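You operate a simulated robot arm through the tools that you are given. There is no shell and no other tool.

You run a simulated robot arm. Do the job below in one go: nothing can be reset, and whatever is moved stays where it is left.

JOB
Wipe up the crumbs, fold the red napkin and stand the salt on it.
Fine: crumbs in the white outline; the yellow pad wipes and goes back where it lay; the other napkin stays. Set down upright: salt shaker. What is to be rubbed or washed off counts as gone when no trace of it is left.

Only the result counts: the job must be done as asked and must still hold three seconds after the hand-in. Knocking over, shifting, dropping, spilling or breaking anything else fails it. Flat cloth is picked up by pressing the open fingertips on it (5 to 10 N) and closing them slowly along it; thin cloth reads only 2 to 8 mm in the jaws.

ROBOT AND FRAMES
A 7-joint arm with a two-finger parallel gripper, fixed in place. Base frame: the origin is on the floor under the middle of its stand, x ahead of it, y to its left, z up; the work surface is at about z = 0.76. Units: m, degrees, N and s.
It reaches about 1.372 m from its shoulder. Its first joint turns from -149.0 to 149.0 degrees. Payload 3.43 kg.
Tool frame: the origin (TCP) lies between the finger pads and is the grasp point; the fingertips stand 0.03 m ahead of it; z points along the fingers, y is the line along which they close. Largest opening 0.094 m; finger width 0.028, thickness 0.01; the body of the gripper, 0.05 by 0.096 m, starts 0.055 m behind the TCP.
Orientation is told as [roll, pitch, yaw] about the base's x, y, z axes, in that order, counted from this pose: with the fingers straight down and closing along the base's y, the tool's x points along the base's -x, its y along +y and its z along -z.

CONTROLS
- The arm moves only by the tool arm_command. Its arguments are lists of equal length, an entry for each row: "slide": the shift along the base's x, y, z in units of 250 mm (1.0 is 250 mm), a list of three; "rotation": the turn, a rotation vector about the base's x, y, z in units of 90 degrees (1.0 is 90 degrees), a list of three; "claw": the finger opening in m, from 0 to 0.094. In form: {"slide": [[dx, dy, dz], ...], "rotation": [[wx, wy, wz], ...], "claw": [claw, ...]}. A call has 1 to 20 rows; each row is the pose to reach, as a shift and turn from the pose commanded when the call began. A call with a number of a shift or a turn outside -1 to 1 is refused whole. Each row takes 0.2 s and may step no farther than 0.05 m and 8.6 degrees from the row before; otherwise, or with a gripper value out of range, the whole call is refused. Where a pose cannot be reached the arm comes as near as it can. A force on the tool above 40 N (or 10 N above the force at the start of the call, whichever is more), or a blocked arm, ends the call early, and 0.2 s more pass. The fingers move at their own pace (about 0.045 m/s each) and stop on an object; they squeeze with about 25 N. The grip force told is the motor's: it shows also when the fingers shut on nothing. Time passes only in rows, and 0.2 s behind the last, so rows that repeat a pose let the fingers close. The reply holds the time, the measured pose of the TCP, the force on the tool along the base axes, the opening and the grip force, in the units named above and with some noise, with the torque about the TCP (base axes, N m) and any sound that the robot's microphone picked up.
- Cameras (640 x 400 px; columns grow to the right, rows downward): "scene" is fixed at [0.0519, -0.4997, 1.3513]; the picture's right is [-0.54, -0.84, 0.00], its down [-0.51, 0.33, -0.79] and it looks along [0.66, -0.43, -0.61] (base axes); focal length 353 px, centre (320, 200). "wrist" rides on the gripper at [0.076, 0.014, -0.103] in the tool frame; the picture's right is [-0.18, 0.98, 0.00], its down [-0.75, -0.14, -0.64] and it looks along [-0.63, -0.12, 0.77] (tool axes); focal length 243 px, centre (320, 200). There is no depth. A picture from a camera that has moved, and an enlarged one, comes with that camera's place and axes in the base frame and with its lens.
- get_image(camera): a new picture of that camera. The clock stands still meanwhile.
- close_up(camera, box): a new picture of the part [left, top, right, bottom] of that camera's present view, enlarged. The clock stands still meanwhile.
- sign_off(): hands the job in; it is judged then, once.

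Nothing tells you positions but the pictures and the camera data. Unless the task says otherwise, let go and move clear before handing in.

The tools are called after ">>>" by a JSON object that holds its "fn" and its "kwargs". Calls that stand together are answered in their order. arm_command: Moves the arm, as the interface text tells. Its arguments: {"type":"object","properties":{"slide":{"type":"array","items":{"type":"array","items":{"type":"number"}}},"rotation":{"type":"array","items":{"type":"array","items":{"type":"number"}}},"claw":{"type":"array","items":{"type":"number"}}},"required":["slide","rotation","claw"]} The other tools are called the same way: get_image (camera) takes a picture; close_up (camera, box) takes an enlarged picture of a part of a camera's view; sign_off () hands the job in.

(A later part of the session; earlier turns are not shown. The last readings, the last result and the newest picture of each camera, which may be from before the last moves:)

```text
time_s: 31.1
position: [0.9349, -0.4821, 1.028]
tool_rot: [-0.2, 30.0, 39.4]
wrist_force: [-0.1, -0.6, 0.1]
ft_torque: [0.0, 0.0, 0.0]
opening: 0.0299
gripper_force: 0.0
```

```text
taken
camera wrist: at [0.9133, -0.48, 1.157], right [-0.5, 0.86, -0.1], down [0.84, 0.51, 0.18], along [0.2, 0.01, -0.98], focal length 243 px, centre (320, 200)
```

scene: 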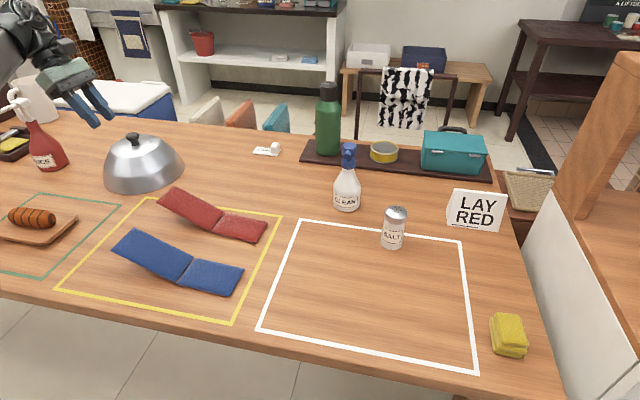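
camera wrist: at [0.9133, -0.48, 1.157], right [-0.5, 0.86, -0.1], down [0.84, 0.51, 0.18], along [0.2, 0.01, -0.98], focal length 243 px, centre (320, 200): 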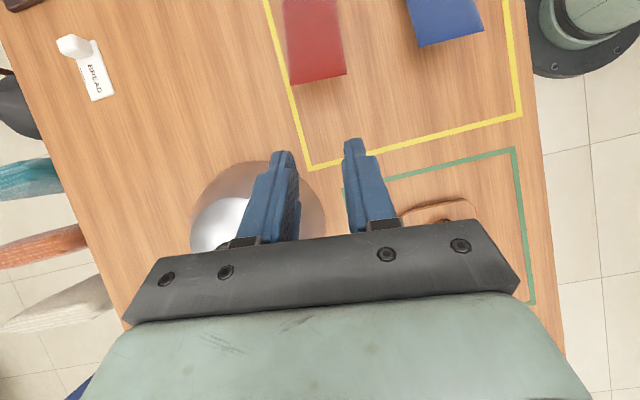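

The tilt is good and the hand is clear of the cloche. I lower beside the free edge to just above the final height, then look.

>>> {"fn": "arm_command", "kwargs": {"slide": [[-0.04, -0.033, -0.18], [-0.08, -0.066, -0.36], [-0.154, -0.127, -0.52], [-0.166, -0.137, -0.68], [-0.179, -0.148, -0.8]], "rotation": [[0, 0, 0], [0, 0, 0], [0, 0, 0], [0, 0, 0], [0, 0, 0]], "claw": [0.03, 0.03, 0.03, 0.03, 0.03]}}

>>> {"fn": "get_image", "kwargs": {"camera": "scene"}}

>>> {"fn": "get_image", "kwargs": {"camera": "wrist"}}

>>> {"fn": "close_up", "kwargs": {"camera": "scene", "box": [80, 110, 280, 260]}}

```text
time_s: 32.3
position: [0.8893, -0.5182, 0.8288]
tool_rot: [-0.3, 29.9, 39.4]
wrist_force: [0.6, -1.1, -0.7]
ft_torque: [0.0, 0.02, 0.01]
opening: 0.0302
gripper_force: 0.0
```

```text
taken
```

scene: 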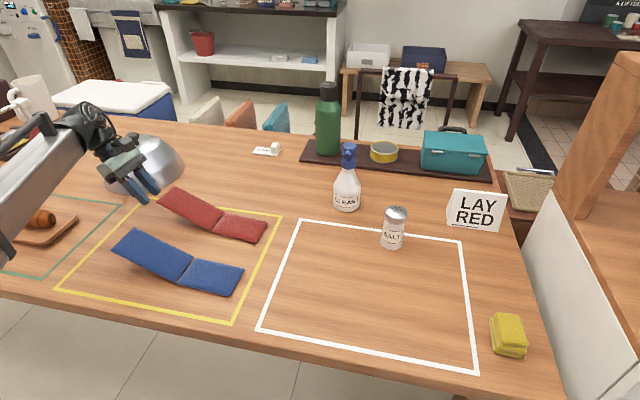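

```text
taken
camera wrist: at [0.868, -0.5164, 0.957], right [-0.5, 0.86, -0.1], down [0.84, 0.51, 0.18], along [0.2, 0.01, -0.98], focal length 243 px, centre (320, 200)
```

wrist: 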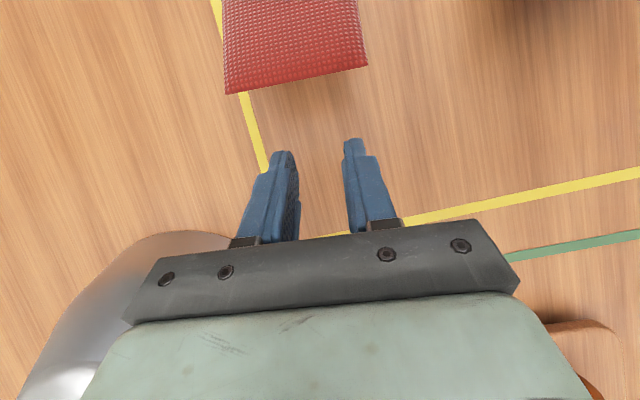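

```text
2.67 times, centred on (180, 185) of scene
camera zoom: at [0.0519, -0.4997, 1.3513], right [-0.54, -0.84, 0.0], down [-0.51, 0.33, -0.79], along [0.66, -0.43, -0.61], focal length 940 px, centre (693, 240)
```

zoom: 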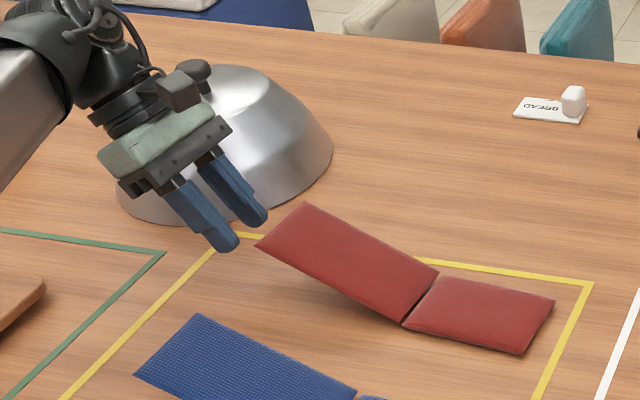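

The fingers are centred on the panel and lie just outside its free edge. I lower 16 mm, slide the tips in under the edge, and follow the arc about the crease up to about 45°.

>>> {"fn": "arm_command", "kwargs": {"slide": [[0, 0, -0.065], [-0.068, -0.056, -0.067], [-0.13, -0.107, -0.068], [-0.144, -0.119, -0.068], [-0.164, -0.135, -0.018], [-0.184, -0.151, 0.026], [-0.207, -0.17, 0.067], [-0.233, -0.192, 0.106]], "rotation": [[0, 0, 0], [0, 0, 0], [0, 0, 0], [0, 0, 0], [0, 0, 0], [0, 0, 0], [0, 0, 0], [0, 0, 0]], "claw": [0.03, 0.03, 0.03, 0.03, 0.03, 0.03, 0.03, 0.03]}}

>>> {"fn": "close_up", "kwargs": {"camera": "scene", "box": [80, 110, 280, 260]}}

>>> {"fn": "get_image", "kwargs": {"camera": "wrist"}}

```text
time_s: 34.1
position: [0.8311, -0.5658, 0.8562]
tool_rot: [-0.3, 30.0, 39.3]
wrist_force: [-0.5, -0.6, -0.6]
ft_torque: [-0.02, 0.0, 0.02]
opening: 0.0301
gripper_force: 0.1
```

```text
2.67 times, centred on (180, 185) of scene
camera zoom: at [0.0519, -0.4997, 1.3513], right [-0.54, -0.84, 0.0], down [-0.51, 0.33, -0.79], along [0.66, -0.43, -0.61], focal length 940 px, centre (693, 240)
```

zoom: 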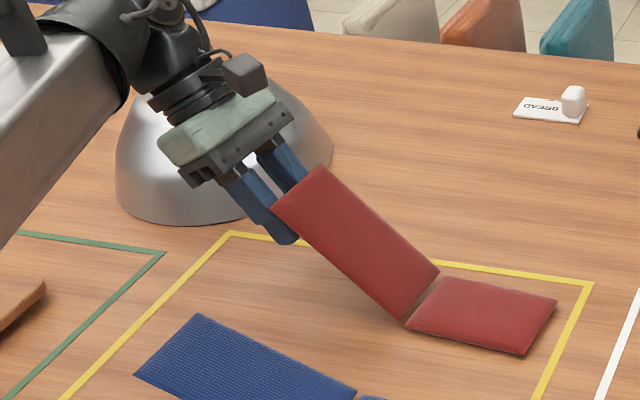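

```text
taken
camera wrist: at [0.81, -0.5646, 0.9841], right [-0.5, 0.86, -0.1], down [0.84, 0.51, 0.18], along [0.2, 0.01, -0.98], focal length 243 px, centre (320, 200)
```

wrist: 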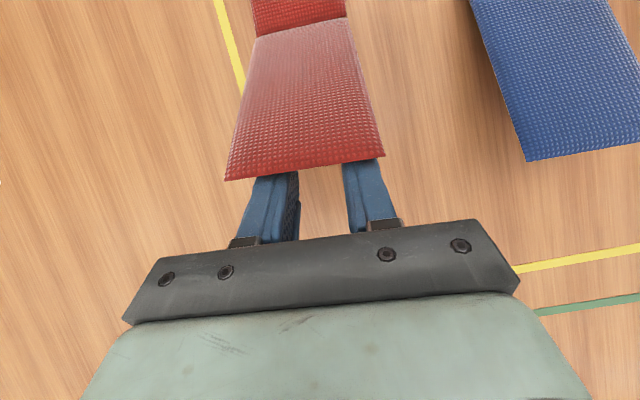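

The panel rides up smoothly on the fingers with almost no force. I continue the same arc past vertical.

>>> {"fn": "arm_command", "kwargs": {"slide": [[-0.028, -0.023, 0.035], [-0.059, -0.048, 0.068], [-0.091, -0.075, 0.096], [-0.118, -0.097, 0.116], [-0.174, -0.144, 0.145], [-0.234, -0.193, 0.162], [-0.294, -0.242, 0.164]], "rotation": [[0, 0, 0], [0, 0, 0], [0, 0, 0], [0, 0, 0], [0, 0, 0], [0, 0, 0], [0, 0, 0]], "claw": [0.03, 0.03, 0.03, 0.03, 0.03, 0.03, 0.03]}}

>>> {"fn": "close_up", "kwargs": {"camera": "scene", "box": [80, 110, 280, 260]}}

>>> {"fn": "get_image", "kwargs": {"camera": "wrist"}}

```text
time_s: 35.7
position: [0.7585, -0.6268, 0.8965]
tool_rot: [-0.2, 29.9, 39.4]
wrist_force: [0.3, -0.4, -0.5]
ft_torque: [0.03, -0.01, 0.01]
opening: 0.0299
gripper_force: 0.0
```

```text
2.67 times, centred on (180, 185) of scene
camera zoom: at [0.0519, -0.4997, 1.3513], right [-0.54, -0.84, 0.0], down [-0.51, 0.33, -0.79], along [0.66, -0.43, -0.61], focal length 940 px, centre (693, 240)
```

zoom: 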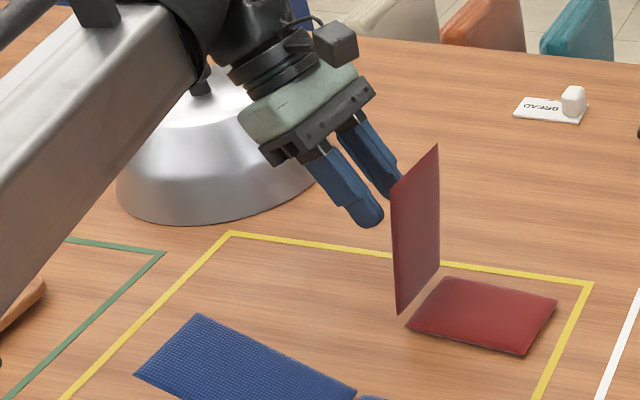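

```text
taken
camera wrist: at [0.7369, -0.625, 1.0248], right [-0.5, 0.86, -0.1], down [0.84, 0.51, 0.18], along [0.2, 0.01, -0.98], focal length 243 px, centre (320, 200)
```

wrist: 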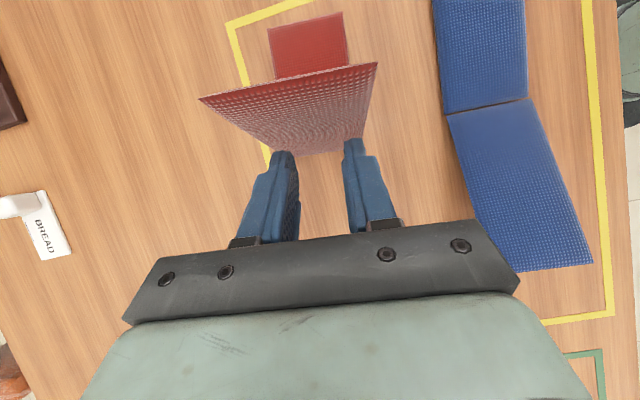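

The panel now stands about upright and follows the fingers. I push it on over and down toward the flat panel.

>>> {"fn": "arm_command", "kwargs": {"slide": [[-0.06, -0.05, -0.011], [-0.119, -0.098, -0.035], [-0.172, -0.142, -0.072], [-0.22, -0.181, -0.121], [-0.261, -0.215, -0.179], [-0.293, -0.241, -0.246]], "rotation": [[0, 0, 0], [0, 0, 0], [0, 0, 0], [0, 0, 0], [0, 0, 0], [0, 0, 0]], "claw": [0.03, 0.03, 0.03, 0.03, 0.03, 0.03]}}

>>> {"fn": "close_up", "kwargs": {"camera": "scene", "box": [80, 110, 280, 260]}}

>>> {"fn": "get_image", "kwargs": {"camera": "wrist"}}

```text
time_s: 37.1
position: [0.6854, -0.6869, 0.8349]
tool_rot: [-0.2, 29.9, 39.4]
wrist_force: [-0.6, -0.7, 0.3]
ft_torque: [0.0, -0.01, 0.02]
opening: 0.0301
gripper_force: 0.1
```

```text
2.67 times, centred on (180, 185) of scene
camera zoom: at [0.0519, -0.4997, 1.3513], right [-0.54, -0.84, 0.0], down [-0.51, 0.33, -0.79], along [0.66, -0.43, -0.61], focal length 940 px, centre (693, 240)
```

zoom: 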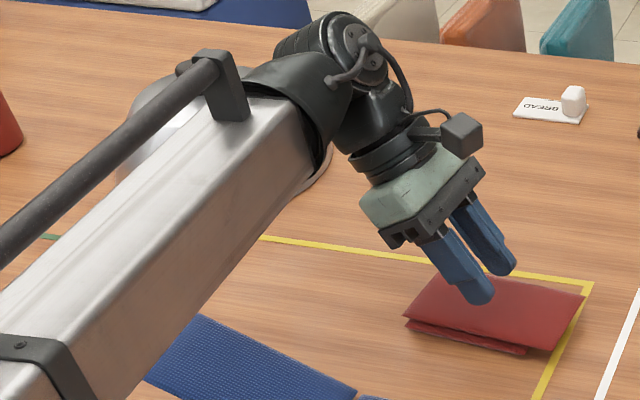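

```text
taken
camera wrist: at [0.6639, -0.6852, 0.963], right [-0.5, 0.86, -0.1], down [0.84, 0.51, 0.18], along [0.2, 0.01, -0.98], focal length 243 px, centre (320, 200)
```

wrist: 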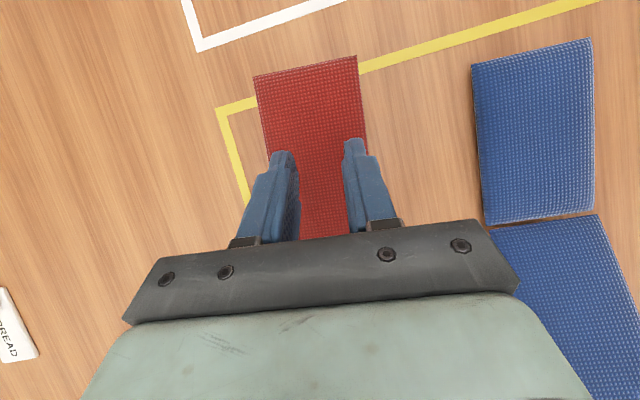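

The panel has folded over onto the flat one. I back the hand up and away to see whether it stays.

>>> {"fn": "arm_command", "kwargs": {"slide": [[0.04, 0.033, 0.15], [0.08, 0.066, 0.32], [0.16, 0.132, 0.48], [0.24, 0.198, 0.64], [0.24, 0.198, 0.8]], "rotation": [[0, 0, 0], [0, 0, 0], [0, 0, 0], [0, 0, 0], [0, 0, 0]], "claw": [0.03, 0.03, 0.03, 0.03, 0.03]}}

>>> {"fn": "close_up", "kwargs": {"camera": "scene", "box": [140, 175, 280, 262]}}

>>> {"fn": "get_image", "kwargs": {"camera": "wrist"}}

>>> {"fn": "get_image", "kwargs": {"camera": "scene"}}

```text
time_s: 38.3
position: [0.7439, -0.6382, 1.0346]
tool_rot: [-0.4, 30.0, 39.4]
wrist_force: [0.9, 0.2, -0.6]
ft_torque: [0.0, 0.01, 0.04]
opening: 0.0299
gripper_force: 0.1
```

```text
4.57 times, centred on (210, 218) of scene
camera zoom: at [0.0519, -0.4997, 1.3513], right [-0.54, -0.84, 0.0], down [-0.51, 0.33, -0.79], along [0.66, -0.43, -0.61], focal length 1612 px, centre (823, 115)
```

zoom: 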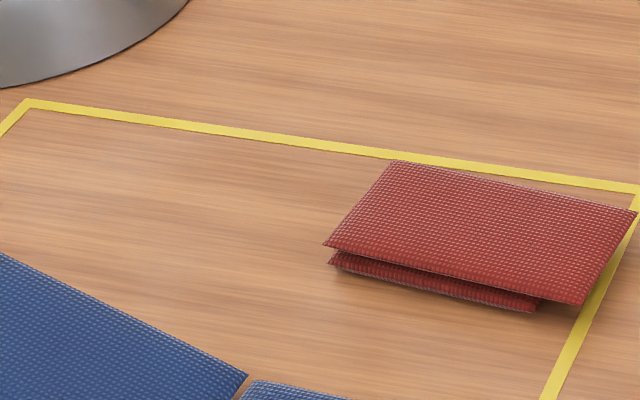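

```text
taken
camera wrist: at [0.7234, -0.6356, 1.1638], right [-0.5, 0.86, -0.1], down [0.84, 0.51, 0.18], along [0.2, 0.01, -0.98], focal length 243 px, centre (320, 200)
```

wrist: 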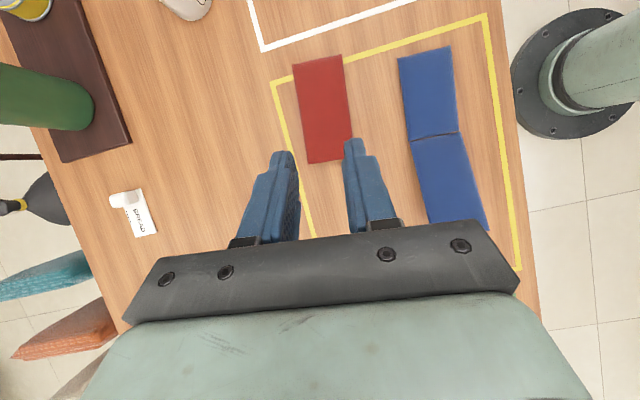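

```text
taken
```

scene: 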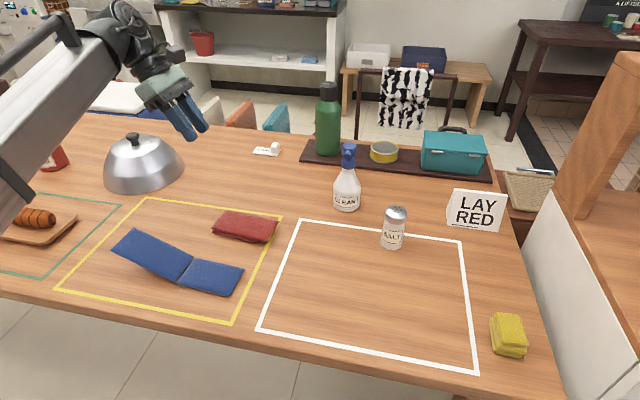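

The napkin stays folded. I straighten the hand and turn it back square to the table, above the napkin, for a look from overhead.

>>> {"fn": "arm_command", "kwargs": {"slide": [[-0.038, -0.036, 0], [-0.077, -0.071, 0], [-0.115, -0.107, 0], [-0.154, -0.142, 0], [-0.192, -0.178, -0.024]], "rotation": [[0.0424, -0.0514, 0], [0.0848, -0.1029, 0], [0.1272, -0.1543, 0], [0.1696, -0.2058, 0], [0.212, -0.257, 0]], "claw": [0.03, 0.03, 0.03, 0.03, 0.03]}}

>>> {"fn": "arm_command", "kwargs": {"slide": [[0, 0, 0], [0, 0, 0], [0, 0, 0], [0, 0, 0], [0, 0, 0], [0, 0, 0], [0, 0, 0], [0, 0, 0], [0, 0, 0], [0, 0, 0], [0, 0, 0]], "rotation": [[0, 0, -0.0854], [0, 0, -0.1707], [0, 0, -0.2561], [0, 0, -0.3415], [0, 0, -0.4268], [0, 0, -0.5122], [0, 0, -0.5975], [0, 0, -0.6829], [0, 0, -0.7683], [0, 0, -0.8536], [0, 0, -0.939]], "claw": [0.04, 0.05, 0.06, 0.07, 0.08, 0.09, 0.094, 0.094, 0.094, 0.094, 0.094]}}

>>> {"fn": "get_image", "kwargs": {"camera": "wrist"}}

>>> {"fn": "close_up", "kwargs": {"camera": "wrist", "box": [200, 0, 440, 150]}}

>>> {"fn": "get_image", "kwargs": {"camera": "scene"}}

```text
time_s: 39.5
position: [0.6976, -0.6819, 1.0294]
tool_rot: [-0.3, -0.1, 39.3]
wrist_force: [-0.6, -0.3, -0.6]
ft_torque: [0.02, 0.0, -0.03]
opening: 0.0299
gripper_force: 0.0
```

```text
time_s: 41.9
position: [0.6977, -0.6818, 1.0291]
tool_rot: [-0.3, 0.0, -45.2]
wrist_force: [0.1, 0.1, 0.0]
ft_torque: [-0.01, -0.02, -0.03]
opening: 0.0939
gripper_force: 0.0
```

```text
taken
camera wrist: at [0.653, -0.6175, 1.1325], right [0.83, 0.56, 0.0], down [0.43, -0.63, 0.64], along [0.36, -0.53, -0.77], focal length 243 px, centre (320, 200)
```

wrist: 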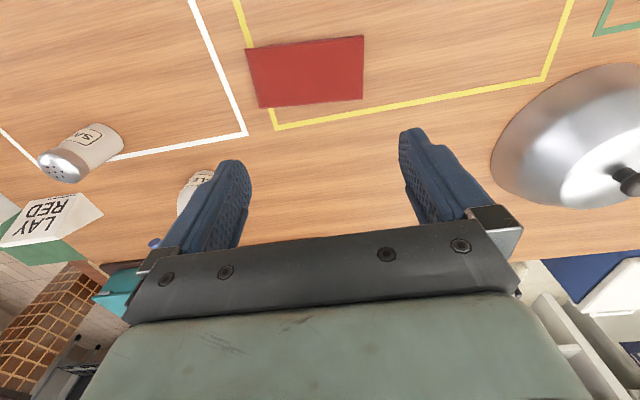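

```text
2.67 times, centred on (320, 75) of wrist
camera zoom: at [0.653, -0.6175, 1.1325], right [0.83, 0.56, 0.0], down [0.43, -0.63, 0.64], along [0.36, -0.53, -0.77], focal length 647 px, centre (320, 533)
```

zoom: 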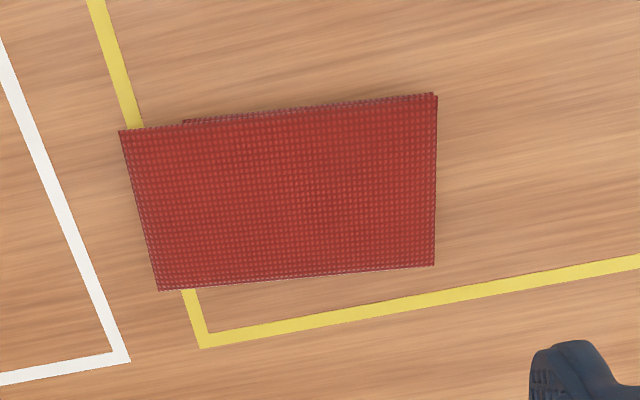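

```text
taken
```

scene: 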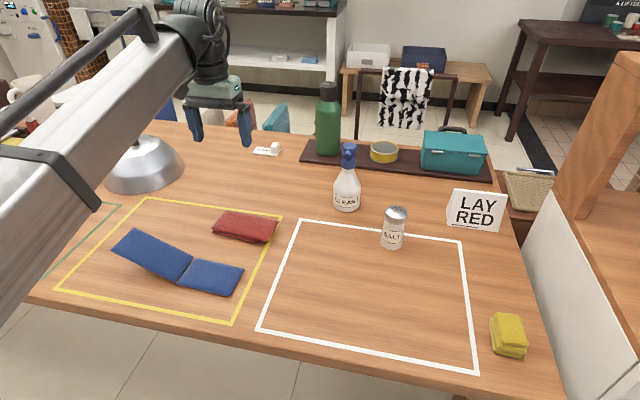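

The fold lies flat with its top at about z 0.78, centred for the salt near (0.694, -0.683), and everything else is where it was. Next I go over to the salt shaker, which I place at about (0.461, -0.968).

>>> {"fn": "arm_command", "kwargs": {"slide": [[-0.118, -0.143, 0], [-0.236, -0.286, 0], [-0.354, -0.429, 0], [-0.472, -0.572, 0]], "rotation": [[0, 0, 0], [0, 0, 0], [0, 0, 0], [0, 0, 0]], "claw": [0.094, 0.094, 0.094, 0.094]}}

>>> {"fn": "arm_command", "kwargs": {"slide": [[-0.118, -0.143, 0], [-0.236, -0.286, 0], [-0.354, -0.429, 0], [-0.472, -0.572, 0]], "rotation": [[0, 0, 0], [0, 0, 0], [0, 0, 0], [0, 0, 0]], "claw": [0.094, 0.094, 0.094, 0.094]}}

>>> {"fn": "get_image", "kwargs": {"camera": "wrist"}}

>>> {"fn": "close_up", "kwargs": {"camera": "wrist", "box": [220, 0, 460, 150]}}

>>> {"fn": "get_image", "kwargs": {"camera": "scene"}}

>>> {"fn": "close_up", "kwargs": {"camera": "scene", "box": [350, 180, 440, 260]}}

```text
time_s: 42.9
position: [0.5792, -0.8261, 1.0277]
tool_rot: [-0.3, 0.0, -45.0]
wrist_force: [-0.1, 0.4, -0.2]
ft_torque: [0.0, -0.01, 0.0]
opening: 0.0942
gripper_force: 0.1
```

```text
time_s: 43.9
position: [0.4597, -0.9675, 1.0296]
tool_rot: [-0.2, 0.0, -45.0]
wrist_force: [-0.5, 0.8, -1.3]
ft_torque: [-0.04, 0.01, 0.02]
opening: 0.0939
gripper_force: 0.1
```

```text
taken
camera wrist: at [0.4165, -0.9032, 1.1328], right [0.83, 0.56, 0.0], down [0.43, -0.63, 0.64], along [0.36, -0.53, -0.77], focal length 243 px, centre (320, 200)
```

wrist: 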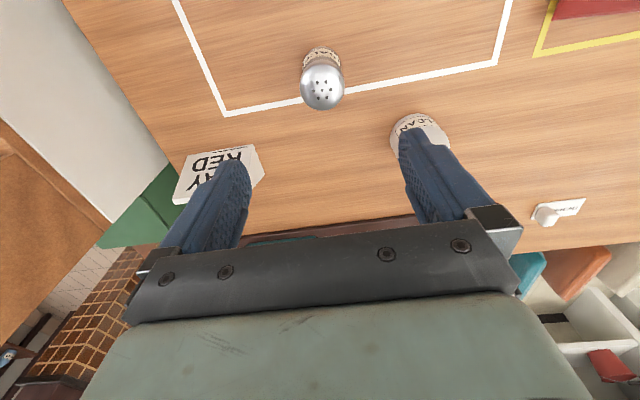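

```text
2.67 times, centred on (340, 75) of wrist
camera zoom: at [0.4165, -0.9032, 1.1328], right [0.83, 0.56, 0.0], down [0.43, -0.63, 0.64], along [0.36, -0.53, -0.77], focal length 647 px, centre (267, 533)
```

zoom: 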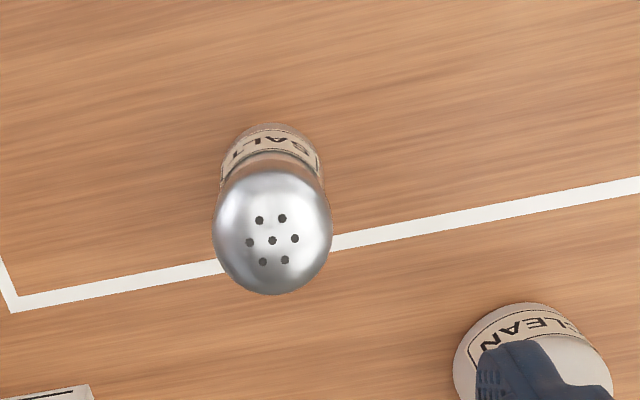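

```text
taken
```

scene: 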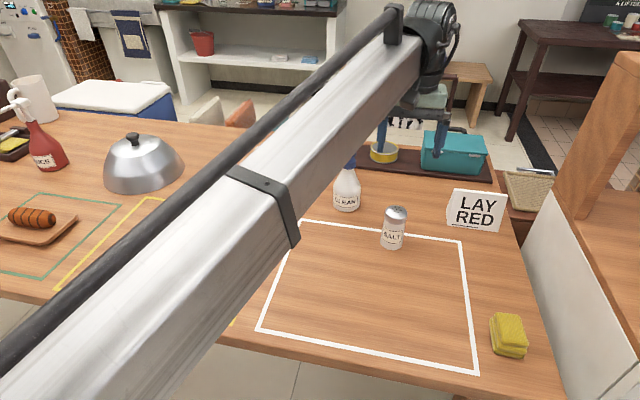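

```text
5.00 times, centred on (395, 220) of scene
camera zoom: at [0.0519, -0.4997, 1.3513], right [-0.54, -0.84, 0.0], down [-0.51, 0.33, -0.79], along [0.66, -0.43, -0.61], focal length 1763 px, centre (-55, 100)
```

zoom: 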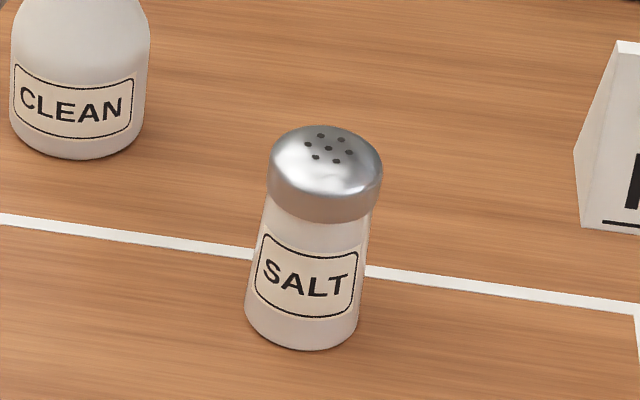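

The shaker stands upright with its axis near (0.4605, -0.9655), about 5 cm wide and 10 cm tall, centred between the fingers. I lower to mid-body and stop before closing.

>>> {"fn": "arm_command", "kwargs": {"slide": [[-0.003, 0.008, -0.18], [-0.003, 0.008, -0.36], [-0.003, 0.008, -0.54], [-0.003, 0.008, -0.7], [-0.003, 0.008, -0.8], [-0.003, 0.008, -0.842]], "rotation": [[0, 0, 0], [0, 0, 0], [0, 0, 0], [0, 0, 0], [0, 0, 0], [0, 0, 0]], "claw": [0.094, 0.094, 0.094, 0.094, 0.094, 0.094]}}

>>> {"fn": "get_image", "kwargs": {"camera": "wrist"}}

>>> {"fn": "get_image", "kwargs": {"camera": "scene"}}

```text
time_s: 45.3
position: [0.4596, -0.9643, 0.8183]
tool_rot: [-0.3, -0.1, -45.0]
wrist_force: [0.7, 0.3, 0.2]
ft_torque: [-0.01, -0.02, -0.03]
opening: 0.0942
gripper_force: 0.1
```

```text
taken
camera wrist: at [0.4159, -0.9012, 0.9218], right [0.83, 0.56, 0.0], down [0.43, -0.63, 0.64], along [0.36, -0.53, -0.77], focal length 243 px, centre (320, 200)
```

wrist: 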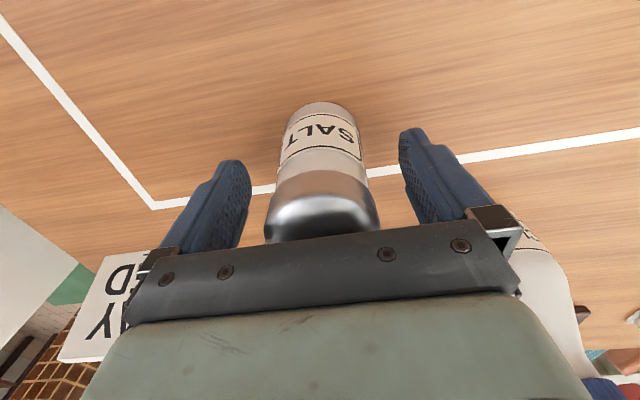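

```text
taken
```

scene: 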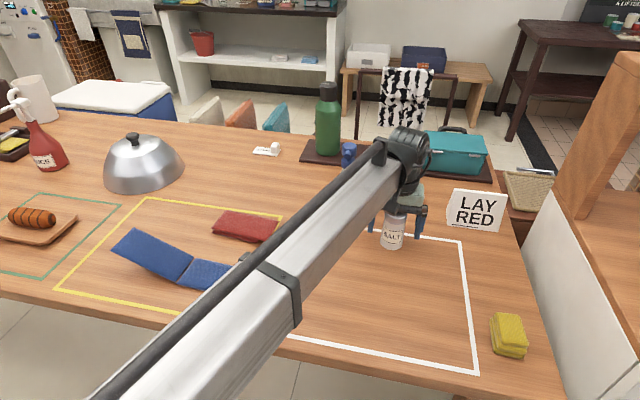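

The shaker sits squarely between the fingers with nothing touched. I close slowly on it.

>>> {"fn": "arm_command", "kwargs": {"slide": [[0, 0, 0], [0, 0, 0], [0, 0, 0], [0, 0, 0], [0, 0, 0], [0, 0, 0], [0, 0, 0]], "rotation": [[0, 0, 0], [0, 0, 0], [0, 0, 0], [0, 0, 0], [0, 0, 0], [0, 0, 0], [0, 0, 0]], "claw": [0.08, 0.07, 0.06, 0.05, 0.04, 0.03, 0.03]}}

```text
time_s: 46.9
position: [0.4597, -0.9656, 0.8178]
tool_rot: [-0.2, -0.1, -45.1]
wrist_force: [-0.3, -0.1, -0.1]
ft_torque: [0.02, -0.04, -0.02]
opening: 0.0503
gripper_force: 24.8
```

The shaker is held at 25 N with a 50 mm opening. I lift it straight up and check it.

>>> {"fn": "arm_command", "kwargs": {"slide": [[0, 0, 0.06], [0, 0, 0.16], [0, 0, 0.3], [0, 0, 0.44], [0, 0, 0.44]], "rotation": [[0, 0, 0], [0, 0, 0], [0, 0, 0], [0, 0, 0], [0, 0, 0]], "claw": [0.03, 0.03, 0.03, 0.03, 0.03]}}

>>> {"fn": "get_image", "kwargs": {"camera": "wrist"}}

>>> {"fn": "close_up", "kwargs": {"camera": "scene", "box": [320, 100, 500, 260]}}

```text
time_s: 48.1
position: [0.4615, -0.9647, 0.9311]
tool_rot: [-0.2, 0.0, -45.0]
wrist_force: [0.0, 0.0, -0.5]
ft_torque: [-0.02, -0.02, 0.0]
opening: 0.0504
gripper_force: 24.8
```

```text
taken
camera wrist: at [0.417, -0.9009, 1.033], right [0.83, 0.56, 0.0], down [0.43, -0.63, 0.64], along [0.36, -0.53, -0.77], focal length 243 px, centre (320, 200)
```

wrist: 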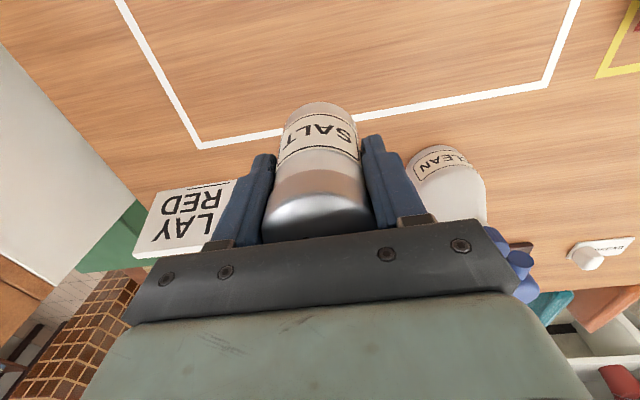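

```text
2.50 times, centred on (410, 180) of scene
camera zoom: at [0.0519, -0.4997, 1.3513], right [-0.54, -0.84, 0.0], down [-0.51, 0.33, -0.79], along [0.66, -0.43, -0.61], focal length 882 px, centre (95, 250)
```

zoom: 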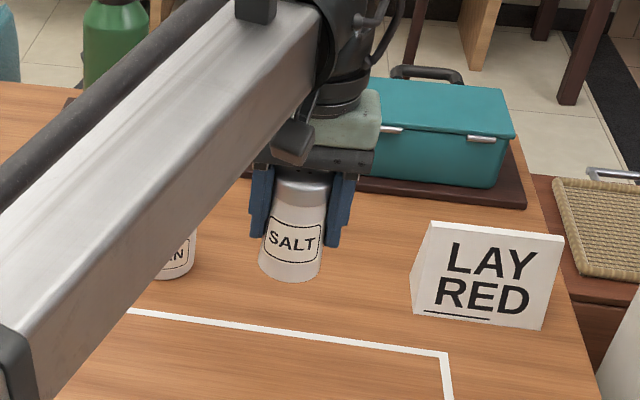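

The shaker is secure and upright. I carry it level over to above the folded napkin.

>>> {"fn": "arm_command", "kwargs": {"slide": [[0.0936, 0.113, 0], [0.1872, 0.226, 0], [0.2808, 0.339, 0], [0.3744, 0.452, 0], [0.468, 0.565, 0]], "rotation": [[0, 0, 0], [0, 0, 0], [0, 0, 0], [0, 0, 0], [0, 0, 0]], "claw": [0.03, 0.03, 0.03, 0.03, 0.03]}}

>>> {"fn": "arm_command", "kwargs": {"slide": [[0.0936, 0.113, 0], [0.1872, 0.226, 0], [0.2808, 0.339, 0], [0.3744, 0.452, 0], [0.468, 0.565, 0], [0.468, 0.565, 0]], "rotation": [[0, 0, 0], [0, 0, 0], [0, 0, 0], [0, 0, 0], [0, 0, 0], [0, 0, 0]], "claw": [0.03, 0.03, 0.03, 0.03, 0.03, 0.03]}}

>>> {"fn": "get_image", "kwargs": {"camera": "wrist"}}

>>> {"fn": "get_image", "kwargs": {"camera": "scene"}}

>>> {"fn": "close_up", "kwargs": {"camera": "wrist", "box": [200, 0, 440, 150]}}

```text
time_s: 49.3
position: [0.5769, -0.8238, 0.9287]
tool_rot: [-0.2, 0.0, -45.1]
wrist_force: [-0.1, -1.0, -1.2]
ft_torque: [-0.01, 0.0, 0.02]
opening: 0.0504
gripper_force: 25.0
```

```text
time_s: 50.7
position: [0.6931, -0.6845, 0.927]
tool_rot: [-0.3, 0.0, -45.1]
wrist_force: [0.8, 0.6, -1.7]
ft_torque: [0.01, 0.0, 0.02]
opening: 0.0503
gripper_force: 25.0
```

```text
taken
camera wrist: at [0.6494, -0.6206, 1.0315], right [0.83, 0.56, 0.0], down [0.43, -0.63, 0.64], along [0.36, -0.53, -0.77], focal length 243 px, centre (320, 200)
```

wrist: 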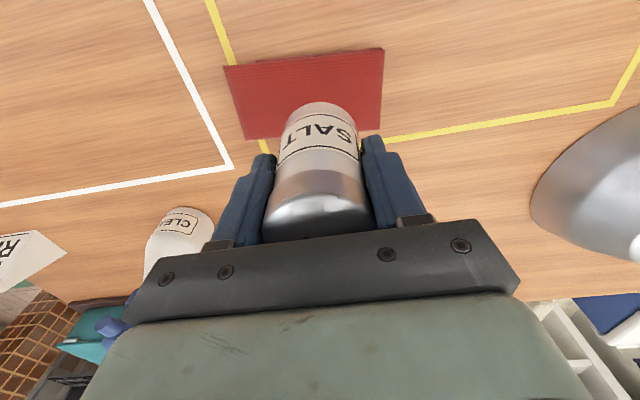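

```text
taken
```

scene: 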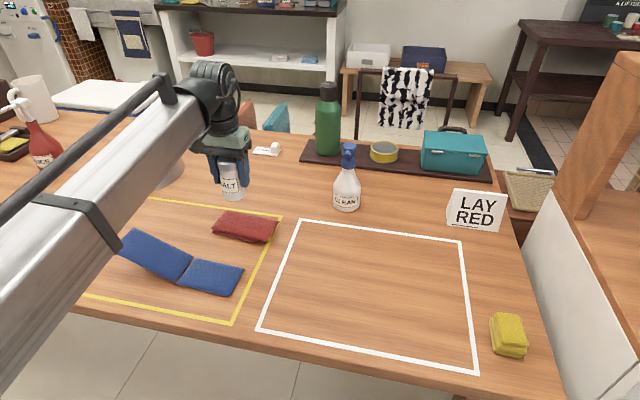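

```text
2.67 times, centred on (320, 75) of wrist
camera zoom: at [0.6494, -0.6206, 1.0315], right [0.83, 0.56, 0.0], down [0.43, -0.63, 0.64], along [0.36, -0.53, -0.77], focal length 647 px, centre (320, 533)
```

zoom: 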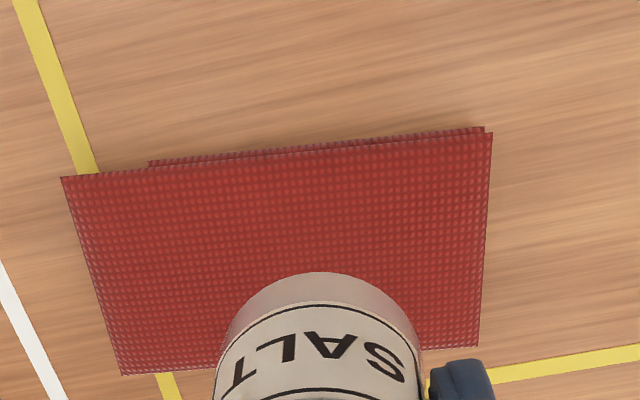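

The shaker hangs over the middle of the folded napkin, above the part backed by the lower panel. I lower it to about a centimetre above the cloth.

>>> {"fn": "arm_command", "kwargs": {"slide": [[0, 0, -0.1], [0, 0, -0.2], [0, 0, -0.28], [0, 0, -0.32]], "rotation": [[0, 0, 0], [0, 0, 0], [0, 0, 0], [0, 0, 0]], "claw": [0.03, 0.03, 0.03, 0.03]}}

>>> {"fn": "close_up", "kwargs": {"camera": "scene", "box": [160, 140, 320, 260]}}

>>> {"fn": "get_image", "kwargs": {"camera": "wrist"}}

```text
time_s: 51.7
position: [0.693, -0.6828, 0.8471]
tool_rot: [-0.1, -0.1, -45.1]
wrist_force: [-0.4, -0.3, -1.1]
ft_torque: [0.02, -0.01, -0.03]
opening: 0.0502
gripper_force: 25.0
```

```text
3.33 times, centred on (240, 200) of scene
camera zoom: at [0.0519, -0.4997, 1.3513], right [-0.54, -0.84, 0.0], down [-0.51, 0.33, -0.79], along [0.66, -0.43, -0.61], focal length 1175 px, centre (587, 200)
```

zoom: 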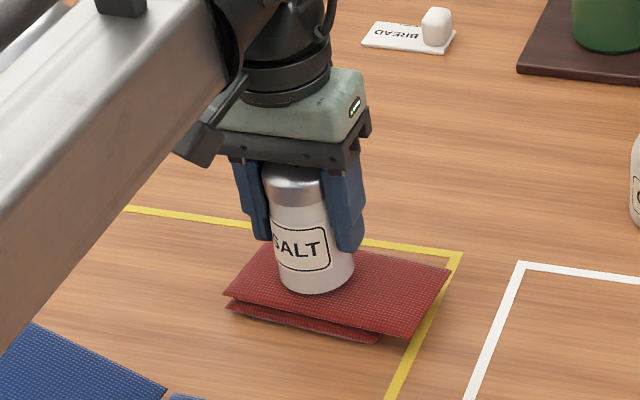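

```text
taken
camera wrist: at [0.6495, -0.6189, 0.9511], right [0.83, 0.56, 0.0], down [0.43, -0.63, 0.64], along [0.36, -0.53, -0.77], focal length 243 px, centre (320, 200)
```

wrist: 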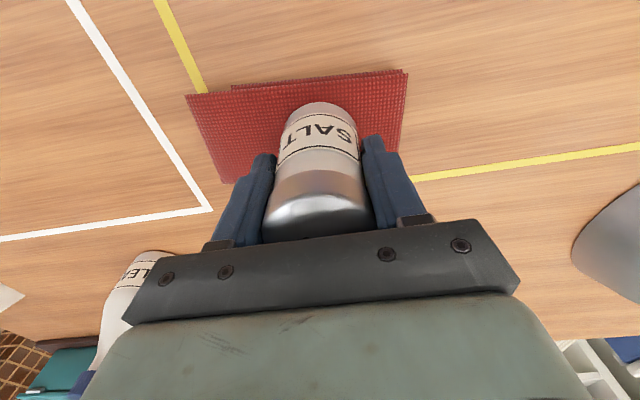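

The shaker is just above the napkin and upright. I lower it in millimetre steps to feel for contact.

>>> {"fn": "arm_command", "kwargs": {"slide": [[0, 0, -0.008], [0, 0, -0.016], [0, 0, -0.02], [0, 0, -0.024]], "rotation": [[0, 0, 0], [0, 0, 0], [0, 0, 0], [0, 0, 0]], "claw": [0.03, 0.03, 0.03, 0.03]}}

```text
time_s: 52.7
position: [0.6935, -0.6836, 0.8441]
tool_rot: [-0.3, -0.1, -45.1]
wrist_force: [-0.3, -0.6, 10.2]
ft_torque: [0.12, -0.16, 0.0]
opening: 0.0502
gripper_force: 24.5
```

Contact is at about 10 N, with the reaction toward the crease side, so the top panel must slope slightly down away from the crease. I look closely before letting go.

>>> {"fn": "close_up", "kwargs": {"camera": "scene", "box": [200, 180, 290, 250]}}

>>> {"fn": "close_up", "kwargs": {"camera": "wrist", "box": [170, 40, 440, 210]}}

```text
5.71 times, centred on (245, 215) of scene
camera zoom: at [0.0519, -0.4997, 1.3513], right [-0.54, -0.84, 0.0], down [-0.51, 0.33, -0.79], along [0.66, -0.43, -0.61], focal length 2015 px, centre (749, 114)
```

zoom: 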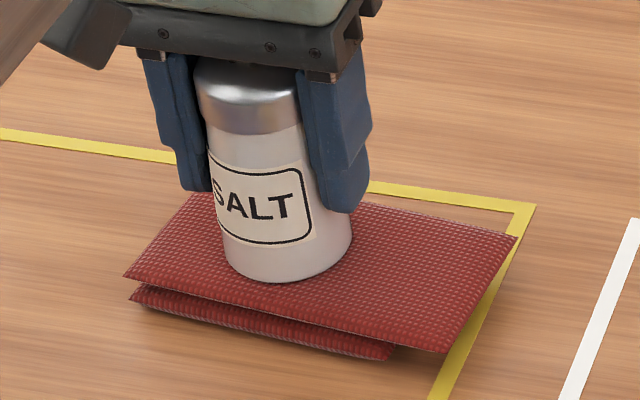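

```text
2.35 times, centred on (305, 125) of wrist
camera zoom: at [0.6496, -0.6192, 0.9467], right [0.83, 0.56, 0.0], down [0.43, -0.63, 0.64], along [0.36, -0.53, -0.77], focal length 571 px, centre (355, 376)
```

zoom: 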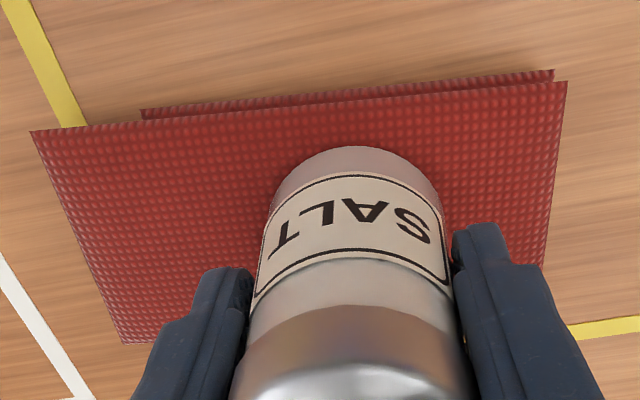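

The napkin slopes only about 2 to 3° and carries the shaker well. I ease the press, open slowly and rise straight up.

>>> {"fn": "arm_command", "kwargs": {"slide": [[0, 0, 0.003], [0, 0, 0.003], [0, 0, 0.003], [0, 0, 0.003], [0, 0, 0.003], [0, 0, 0.003], [0, 0, 0.003], [0, 0, 0.003]], "rotation": [[0, 0, 0], [0, 0, 0], [0, 0, 0], [0, 0, 0], [0, 0, 0], [0, 0, 0], [0, 0, 0], [0, 0, 0]], "claw": [0.045, 0.052, 0.056, 0.062, 0.07, 0.08, 0.094, 0.094]}}

>>> {"fn": "close_up", "kwargs": {"camera": "scene", "box": [200, 180, 290, 250]}}

>>> {"fn": "get_image", "kwargs": {"camera": "wrist"}}

```text
time_s: 54.5
position: [0.694, -0.683, 0.8428]
tool_rot: [-0.3, 0.0, -45.2]
wrist_force: [0.1, -0.4, -0.4]
ft_torque: [0.03, -0.01, 0.01]
opening: 0.0942
gripper_force: 0.0
```

```text
5.71 times, centred on (245, 215) of scene
camera zoom: at [0.0519, -0.4997, 1.3513], right [-0.54, -0.84, 0.0], down [-0.51, 0.33, -0.79], along [0.66, -0.43, -0.61], focal length 2015 px, centre (749, 114)
```

zoom: 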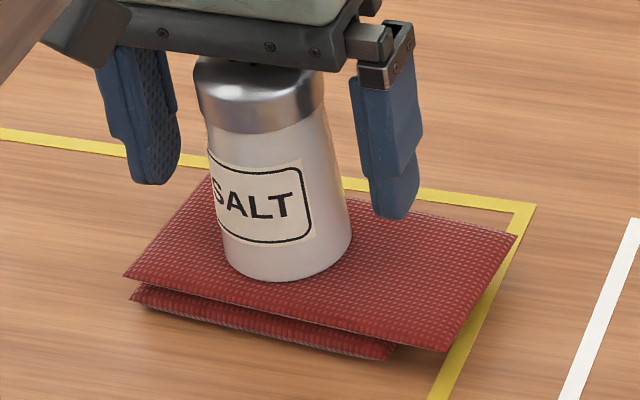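

```text
taken
camera wrist: at [0.6499, -0.6192, 0.9468], right [0.83, 0.56, 0.0], down [0.43, -0.63, 0.64], along [0.36, -0.53, -0.77], focal length 243 px, centre (320, 200)
```

wrist: 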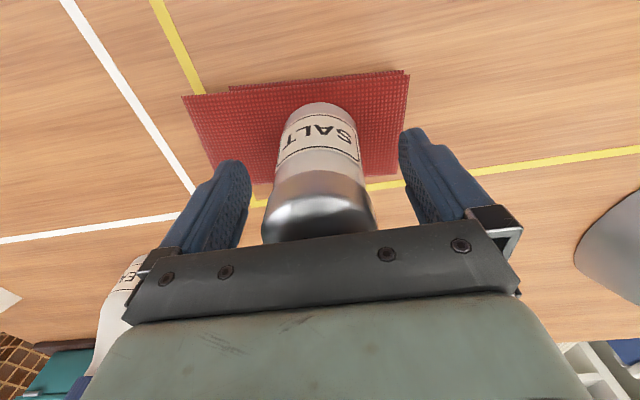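

The shaker stands on its own, upright. I rise straight up clear of it.

>>> {"fn": "arm_command", "kwargs": {"slide": [[0, 0, 0.06], [0, 0, 0.18], [0, 0, 0.36], [0, 0, 0.54], [0, 0, 0.72], [0, 0, 0.9]], "rotation": [[0, 0, 0], [0, 0, 0], [0, 0, 0], [0, 0, 0], [0, 0, 0], [0, 0, 0]], "claw": [0.094, 0.094, 0.094, 0.094, 0.094, 0.094]}}

>>> {"fn": "get_image", "kwargs": {"camera": "scene"}}

>>> {"fn": "get_image", "kwargs": {"camera": "wrist"}}

>>> {"fn": "close_up", "kwargs": {"camera": "scene", "box": [190, 160, 300, 255]}}

>>> {"fn": "close_up", "kwargs": {"camera": "scene", "box": [250, 190, 490, 380]}}

```text
time_s: 55.9
position: [0.695, -0.6839, 1.0686]
tool_rot: [-0.2, 0.1, -45.0]
wrist_force: [-0.6, 0.4, -0.2]
ft_torque: [0.0, 0.02, -0.02]
opening: 0.0943
gripper_force: 0.0
```

```text
taken
```

scene: 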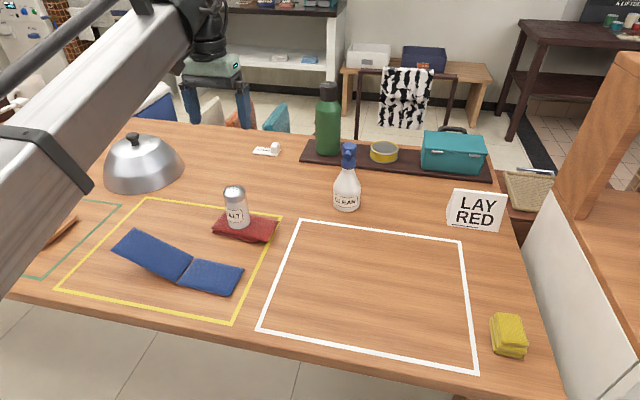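

```text
taken
camera wrist: at [0.6499, -0.6196, 1.1721], right [0.83, 0.56, 0.0], down [0.43, -0.63, 0.64], along [0.36, -0.53, -0.77], focal length 243 px, centre (320, 200)
```

wrist: 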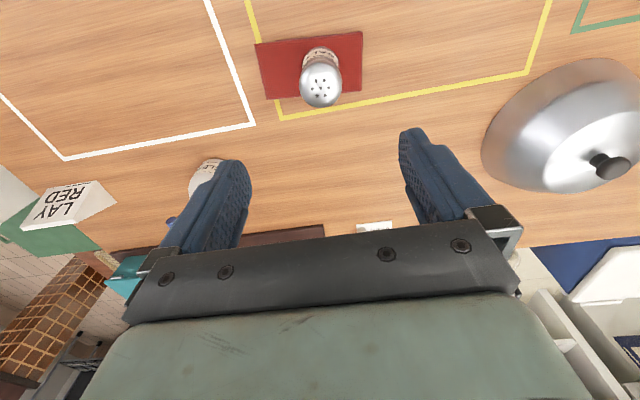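

```text
4.21 times, centred on (245, 208) of scene
camera zoom: at [0.0519, -0.4997, 1.3513], right [-0.54, -0.84, 0.0], down [-0.51, 0.33, -0.79], along [0.66, -0.43, -0.61], focal length 1485 px, centre (636, 168)
```

zoom: 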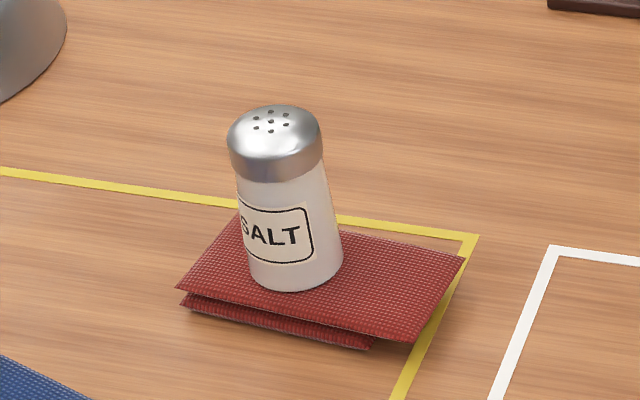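

```text
2.11 times, centred on (370, 285) of scene
camera zoom: at [0.0519, -0.4997, 1.3513], right [-0.54, -0.84, 0.0], down [-0.51, 0.33, -0.79], along [0.66, -0.43, -0.61], focal length 742 px, centre (215, 21)
```

zoom: 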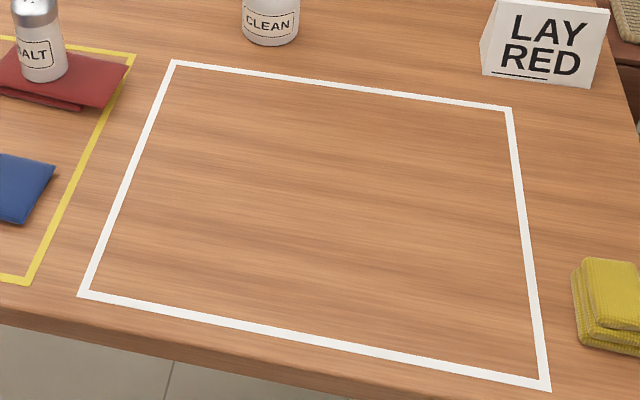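

The salt stands upright on the folded red napkin, the blue napkin and the rest have not moved, and the pad is back. Before handing in I take one close look at the wiped area for any faint residue.

>>> {"fn": "arm_command", "kwargs": {"slide": [[-0.16, -0.056, 0], [-0.32, -0.112, 0], [-0.48, -0.168, 0], [-0.64, -0.224, -0.04], [-0.79, -0.28, -0.1]], "rotation": [[0, 0, 0], [0, 0, 0], [0, 0, 0], [0, 0, 0], [0, 0, 0]], "claw": [0.094, 0.094, 0.094, 0.094, 0.094]}}

>>> {"fn": "arm_command", "kwargs": {"slide": [[-0.16, -0.056, -0.08], [-0.32, -0.112, -0.18], [-0.474, -0.168, -0.28], [-0.474, -0.168, -0.38]], "rotation": [[0, 0, 0], [0, 0, 0], [0, 0, 0], [0, 0, 0]], "claw": [0.094, 0.094, 0.094, 0.094]}}

>>> {"fn": "get_image", "kwargs": {"camera": "wrist"}}

>>> {"fn": "close_up", "kwargs": {"camera": "wrist", "box": [160, 0, 320, 100]}}

>>> {"fn": "close_up", "kwargs": {"camera": "wrist", "box": [320, 0, 480, 100]}}

>>> {"fn": "close_up", "kwargs": {"camera": "wrist", "box": [220, 80, 400, 190]}}

>>> {"fn": "close_up", "kwargs": {"camera": "scene", "box": [80, 160, 300, 310]}}

```text
time_s: 57.1
position: [0.4969, -0.7543, 1.0424]
tool_rot: [-0.2, -0.1, -45.1]
wrist_force: [0.0, 0.4, -0.1]
ft_torque: [0.0, -0.01, -0.02]
opening: 0.0941
gripper_force: 0.0
```

```text
time_s: 58.1
position: [0.3774, -0.796, 0.9478]
tool_rot: [-0.2, 0.0, -45.1]
wrist_force: [0.2, 1.0, -0.3]
ft_torque: [0.01, 0.0, 0.0]
opening: 0.0941
gripper_force: 0.0
```

```text
taken
camera wrist: at [0.3343, -0.7317, 1.0518], right [0.83, 0.56, 0.0], down [0.43, -0.63, 0.64], along [0.36, -0.53, -0.77], focal length 243 px, centre (320, 200)
```

wrist: 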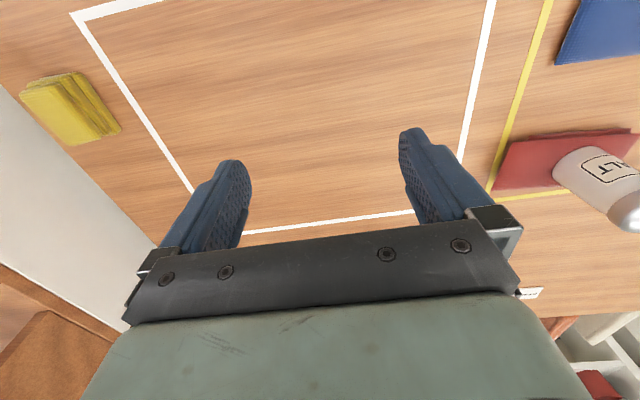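

```text
4.00 times, centred on (240, 50) of wrist
camera zoom: at [0.3343, -0.7317, 1.0518], right [0.83, 0.56, 0.0], down [0.43, -0.63, 0.64], along [0.36, -0.53, -0.77], focal length 970 px, centre (640, 800)
```

zoom: 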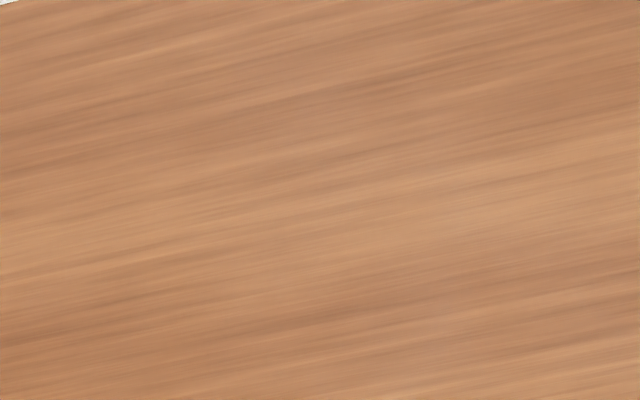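

```text
4.00 times, centred on (400, 50) of wrist
camera zoom: at [0.3343, -0.7317, 1.0518], right [0.83, 0.56, 0.0], down [0.43, -0.63, 0.64], along [0.36, -0.53, -0.77], focal length 970 px, centre (0, 800)
```

zoom: 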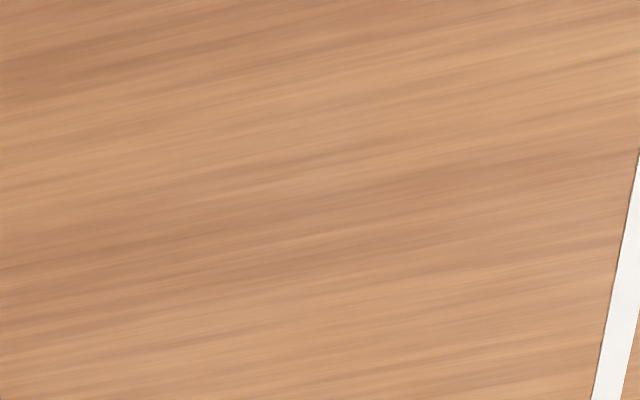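

```text
3.56 times, centred on (310, 135) of wrist
camera zoom: at [0.3343, -0.7317, 1.0518], right [0.83, 0.56, 0.0], down [0.43, -0.63, 0.64], along [0.36, -0.53, -0.77], focal length 863 px, centre (356, 431)
```

zoom: 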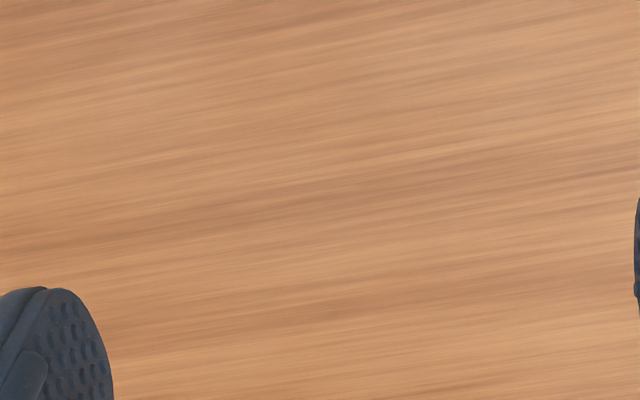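

```text
2.67 times, centred on (190, 235) of scene
camera zoom: at [0.0519, -0.4997, 1.3513], right [-0.54, -0.84, 0.0], down [-0.51, 0.33, -0.79], along [0.66, -0.43, -0.61], focal length 940 px, centre (667, 107)
```

zoom: 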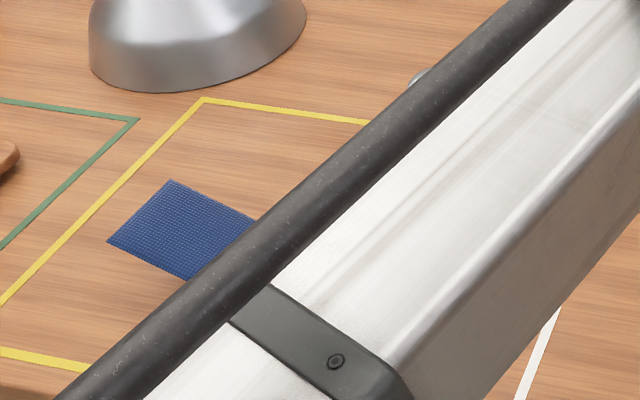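

The wiped area shows no residue at all. I raise the hand and take one last look at the whole table.

>>> {"fn": "arm_command", "kwargs": {"slide": [[0, 0, 0.15], [0, 0, 0.3], [-0.1, -0.1, 0.45], [-0.25, -0.2, 0.5], [-0.4, -0.3, 0.5], [-0.5, -0.4, 0.5]], "rotation": [[0, 0, 0], [0, 0, 0], [0, 0, 0], [0, 0, 0], [0, 0, 0], [0, 0, 0]], "claw": [0.094, 0.094, 0.094, 0.094, 0.094, 0.094]}}

>>> {"fn": "get_image", "kwargs": {"camera": "scene"}}

>>> {"fn": "close_up", "kwargs": {"camera": "scene", "box": [190, 160, 300, 255]}}

```text
refused: row 3 steps farther than a row can; nothing moved
```

```text
taken
```

scene: 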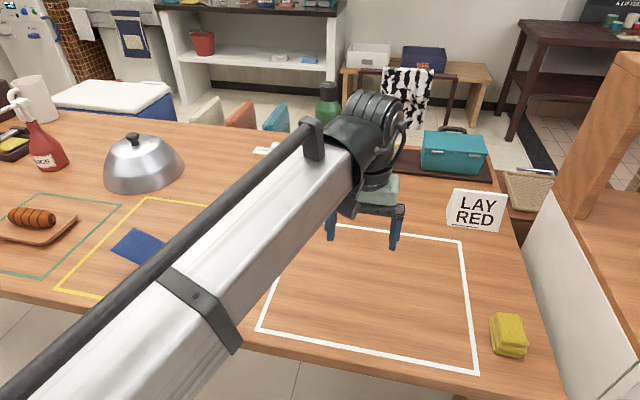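

```text
4.21 times, centred on (245, 208) of scene
camera zoom: at [0.0519, -0.4997, 1.3513], right [-0.54, -0.84, 0.0], down [-0.51, 0.33, -0.79], along [0.66, -0.43, -0.61], focal length 1485 px, centre (636, 168)
```

zoom: 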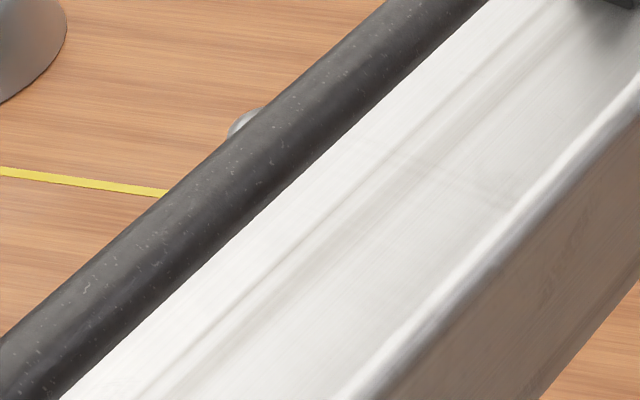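

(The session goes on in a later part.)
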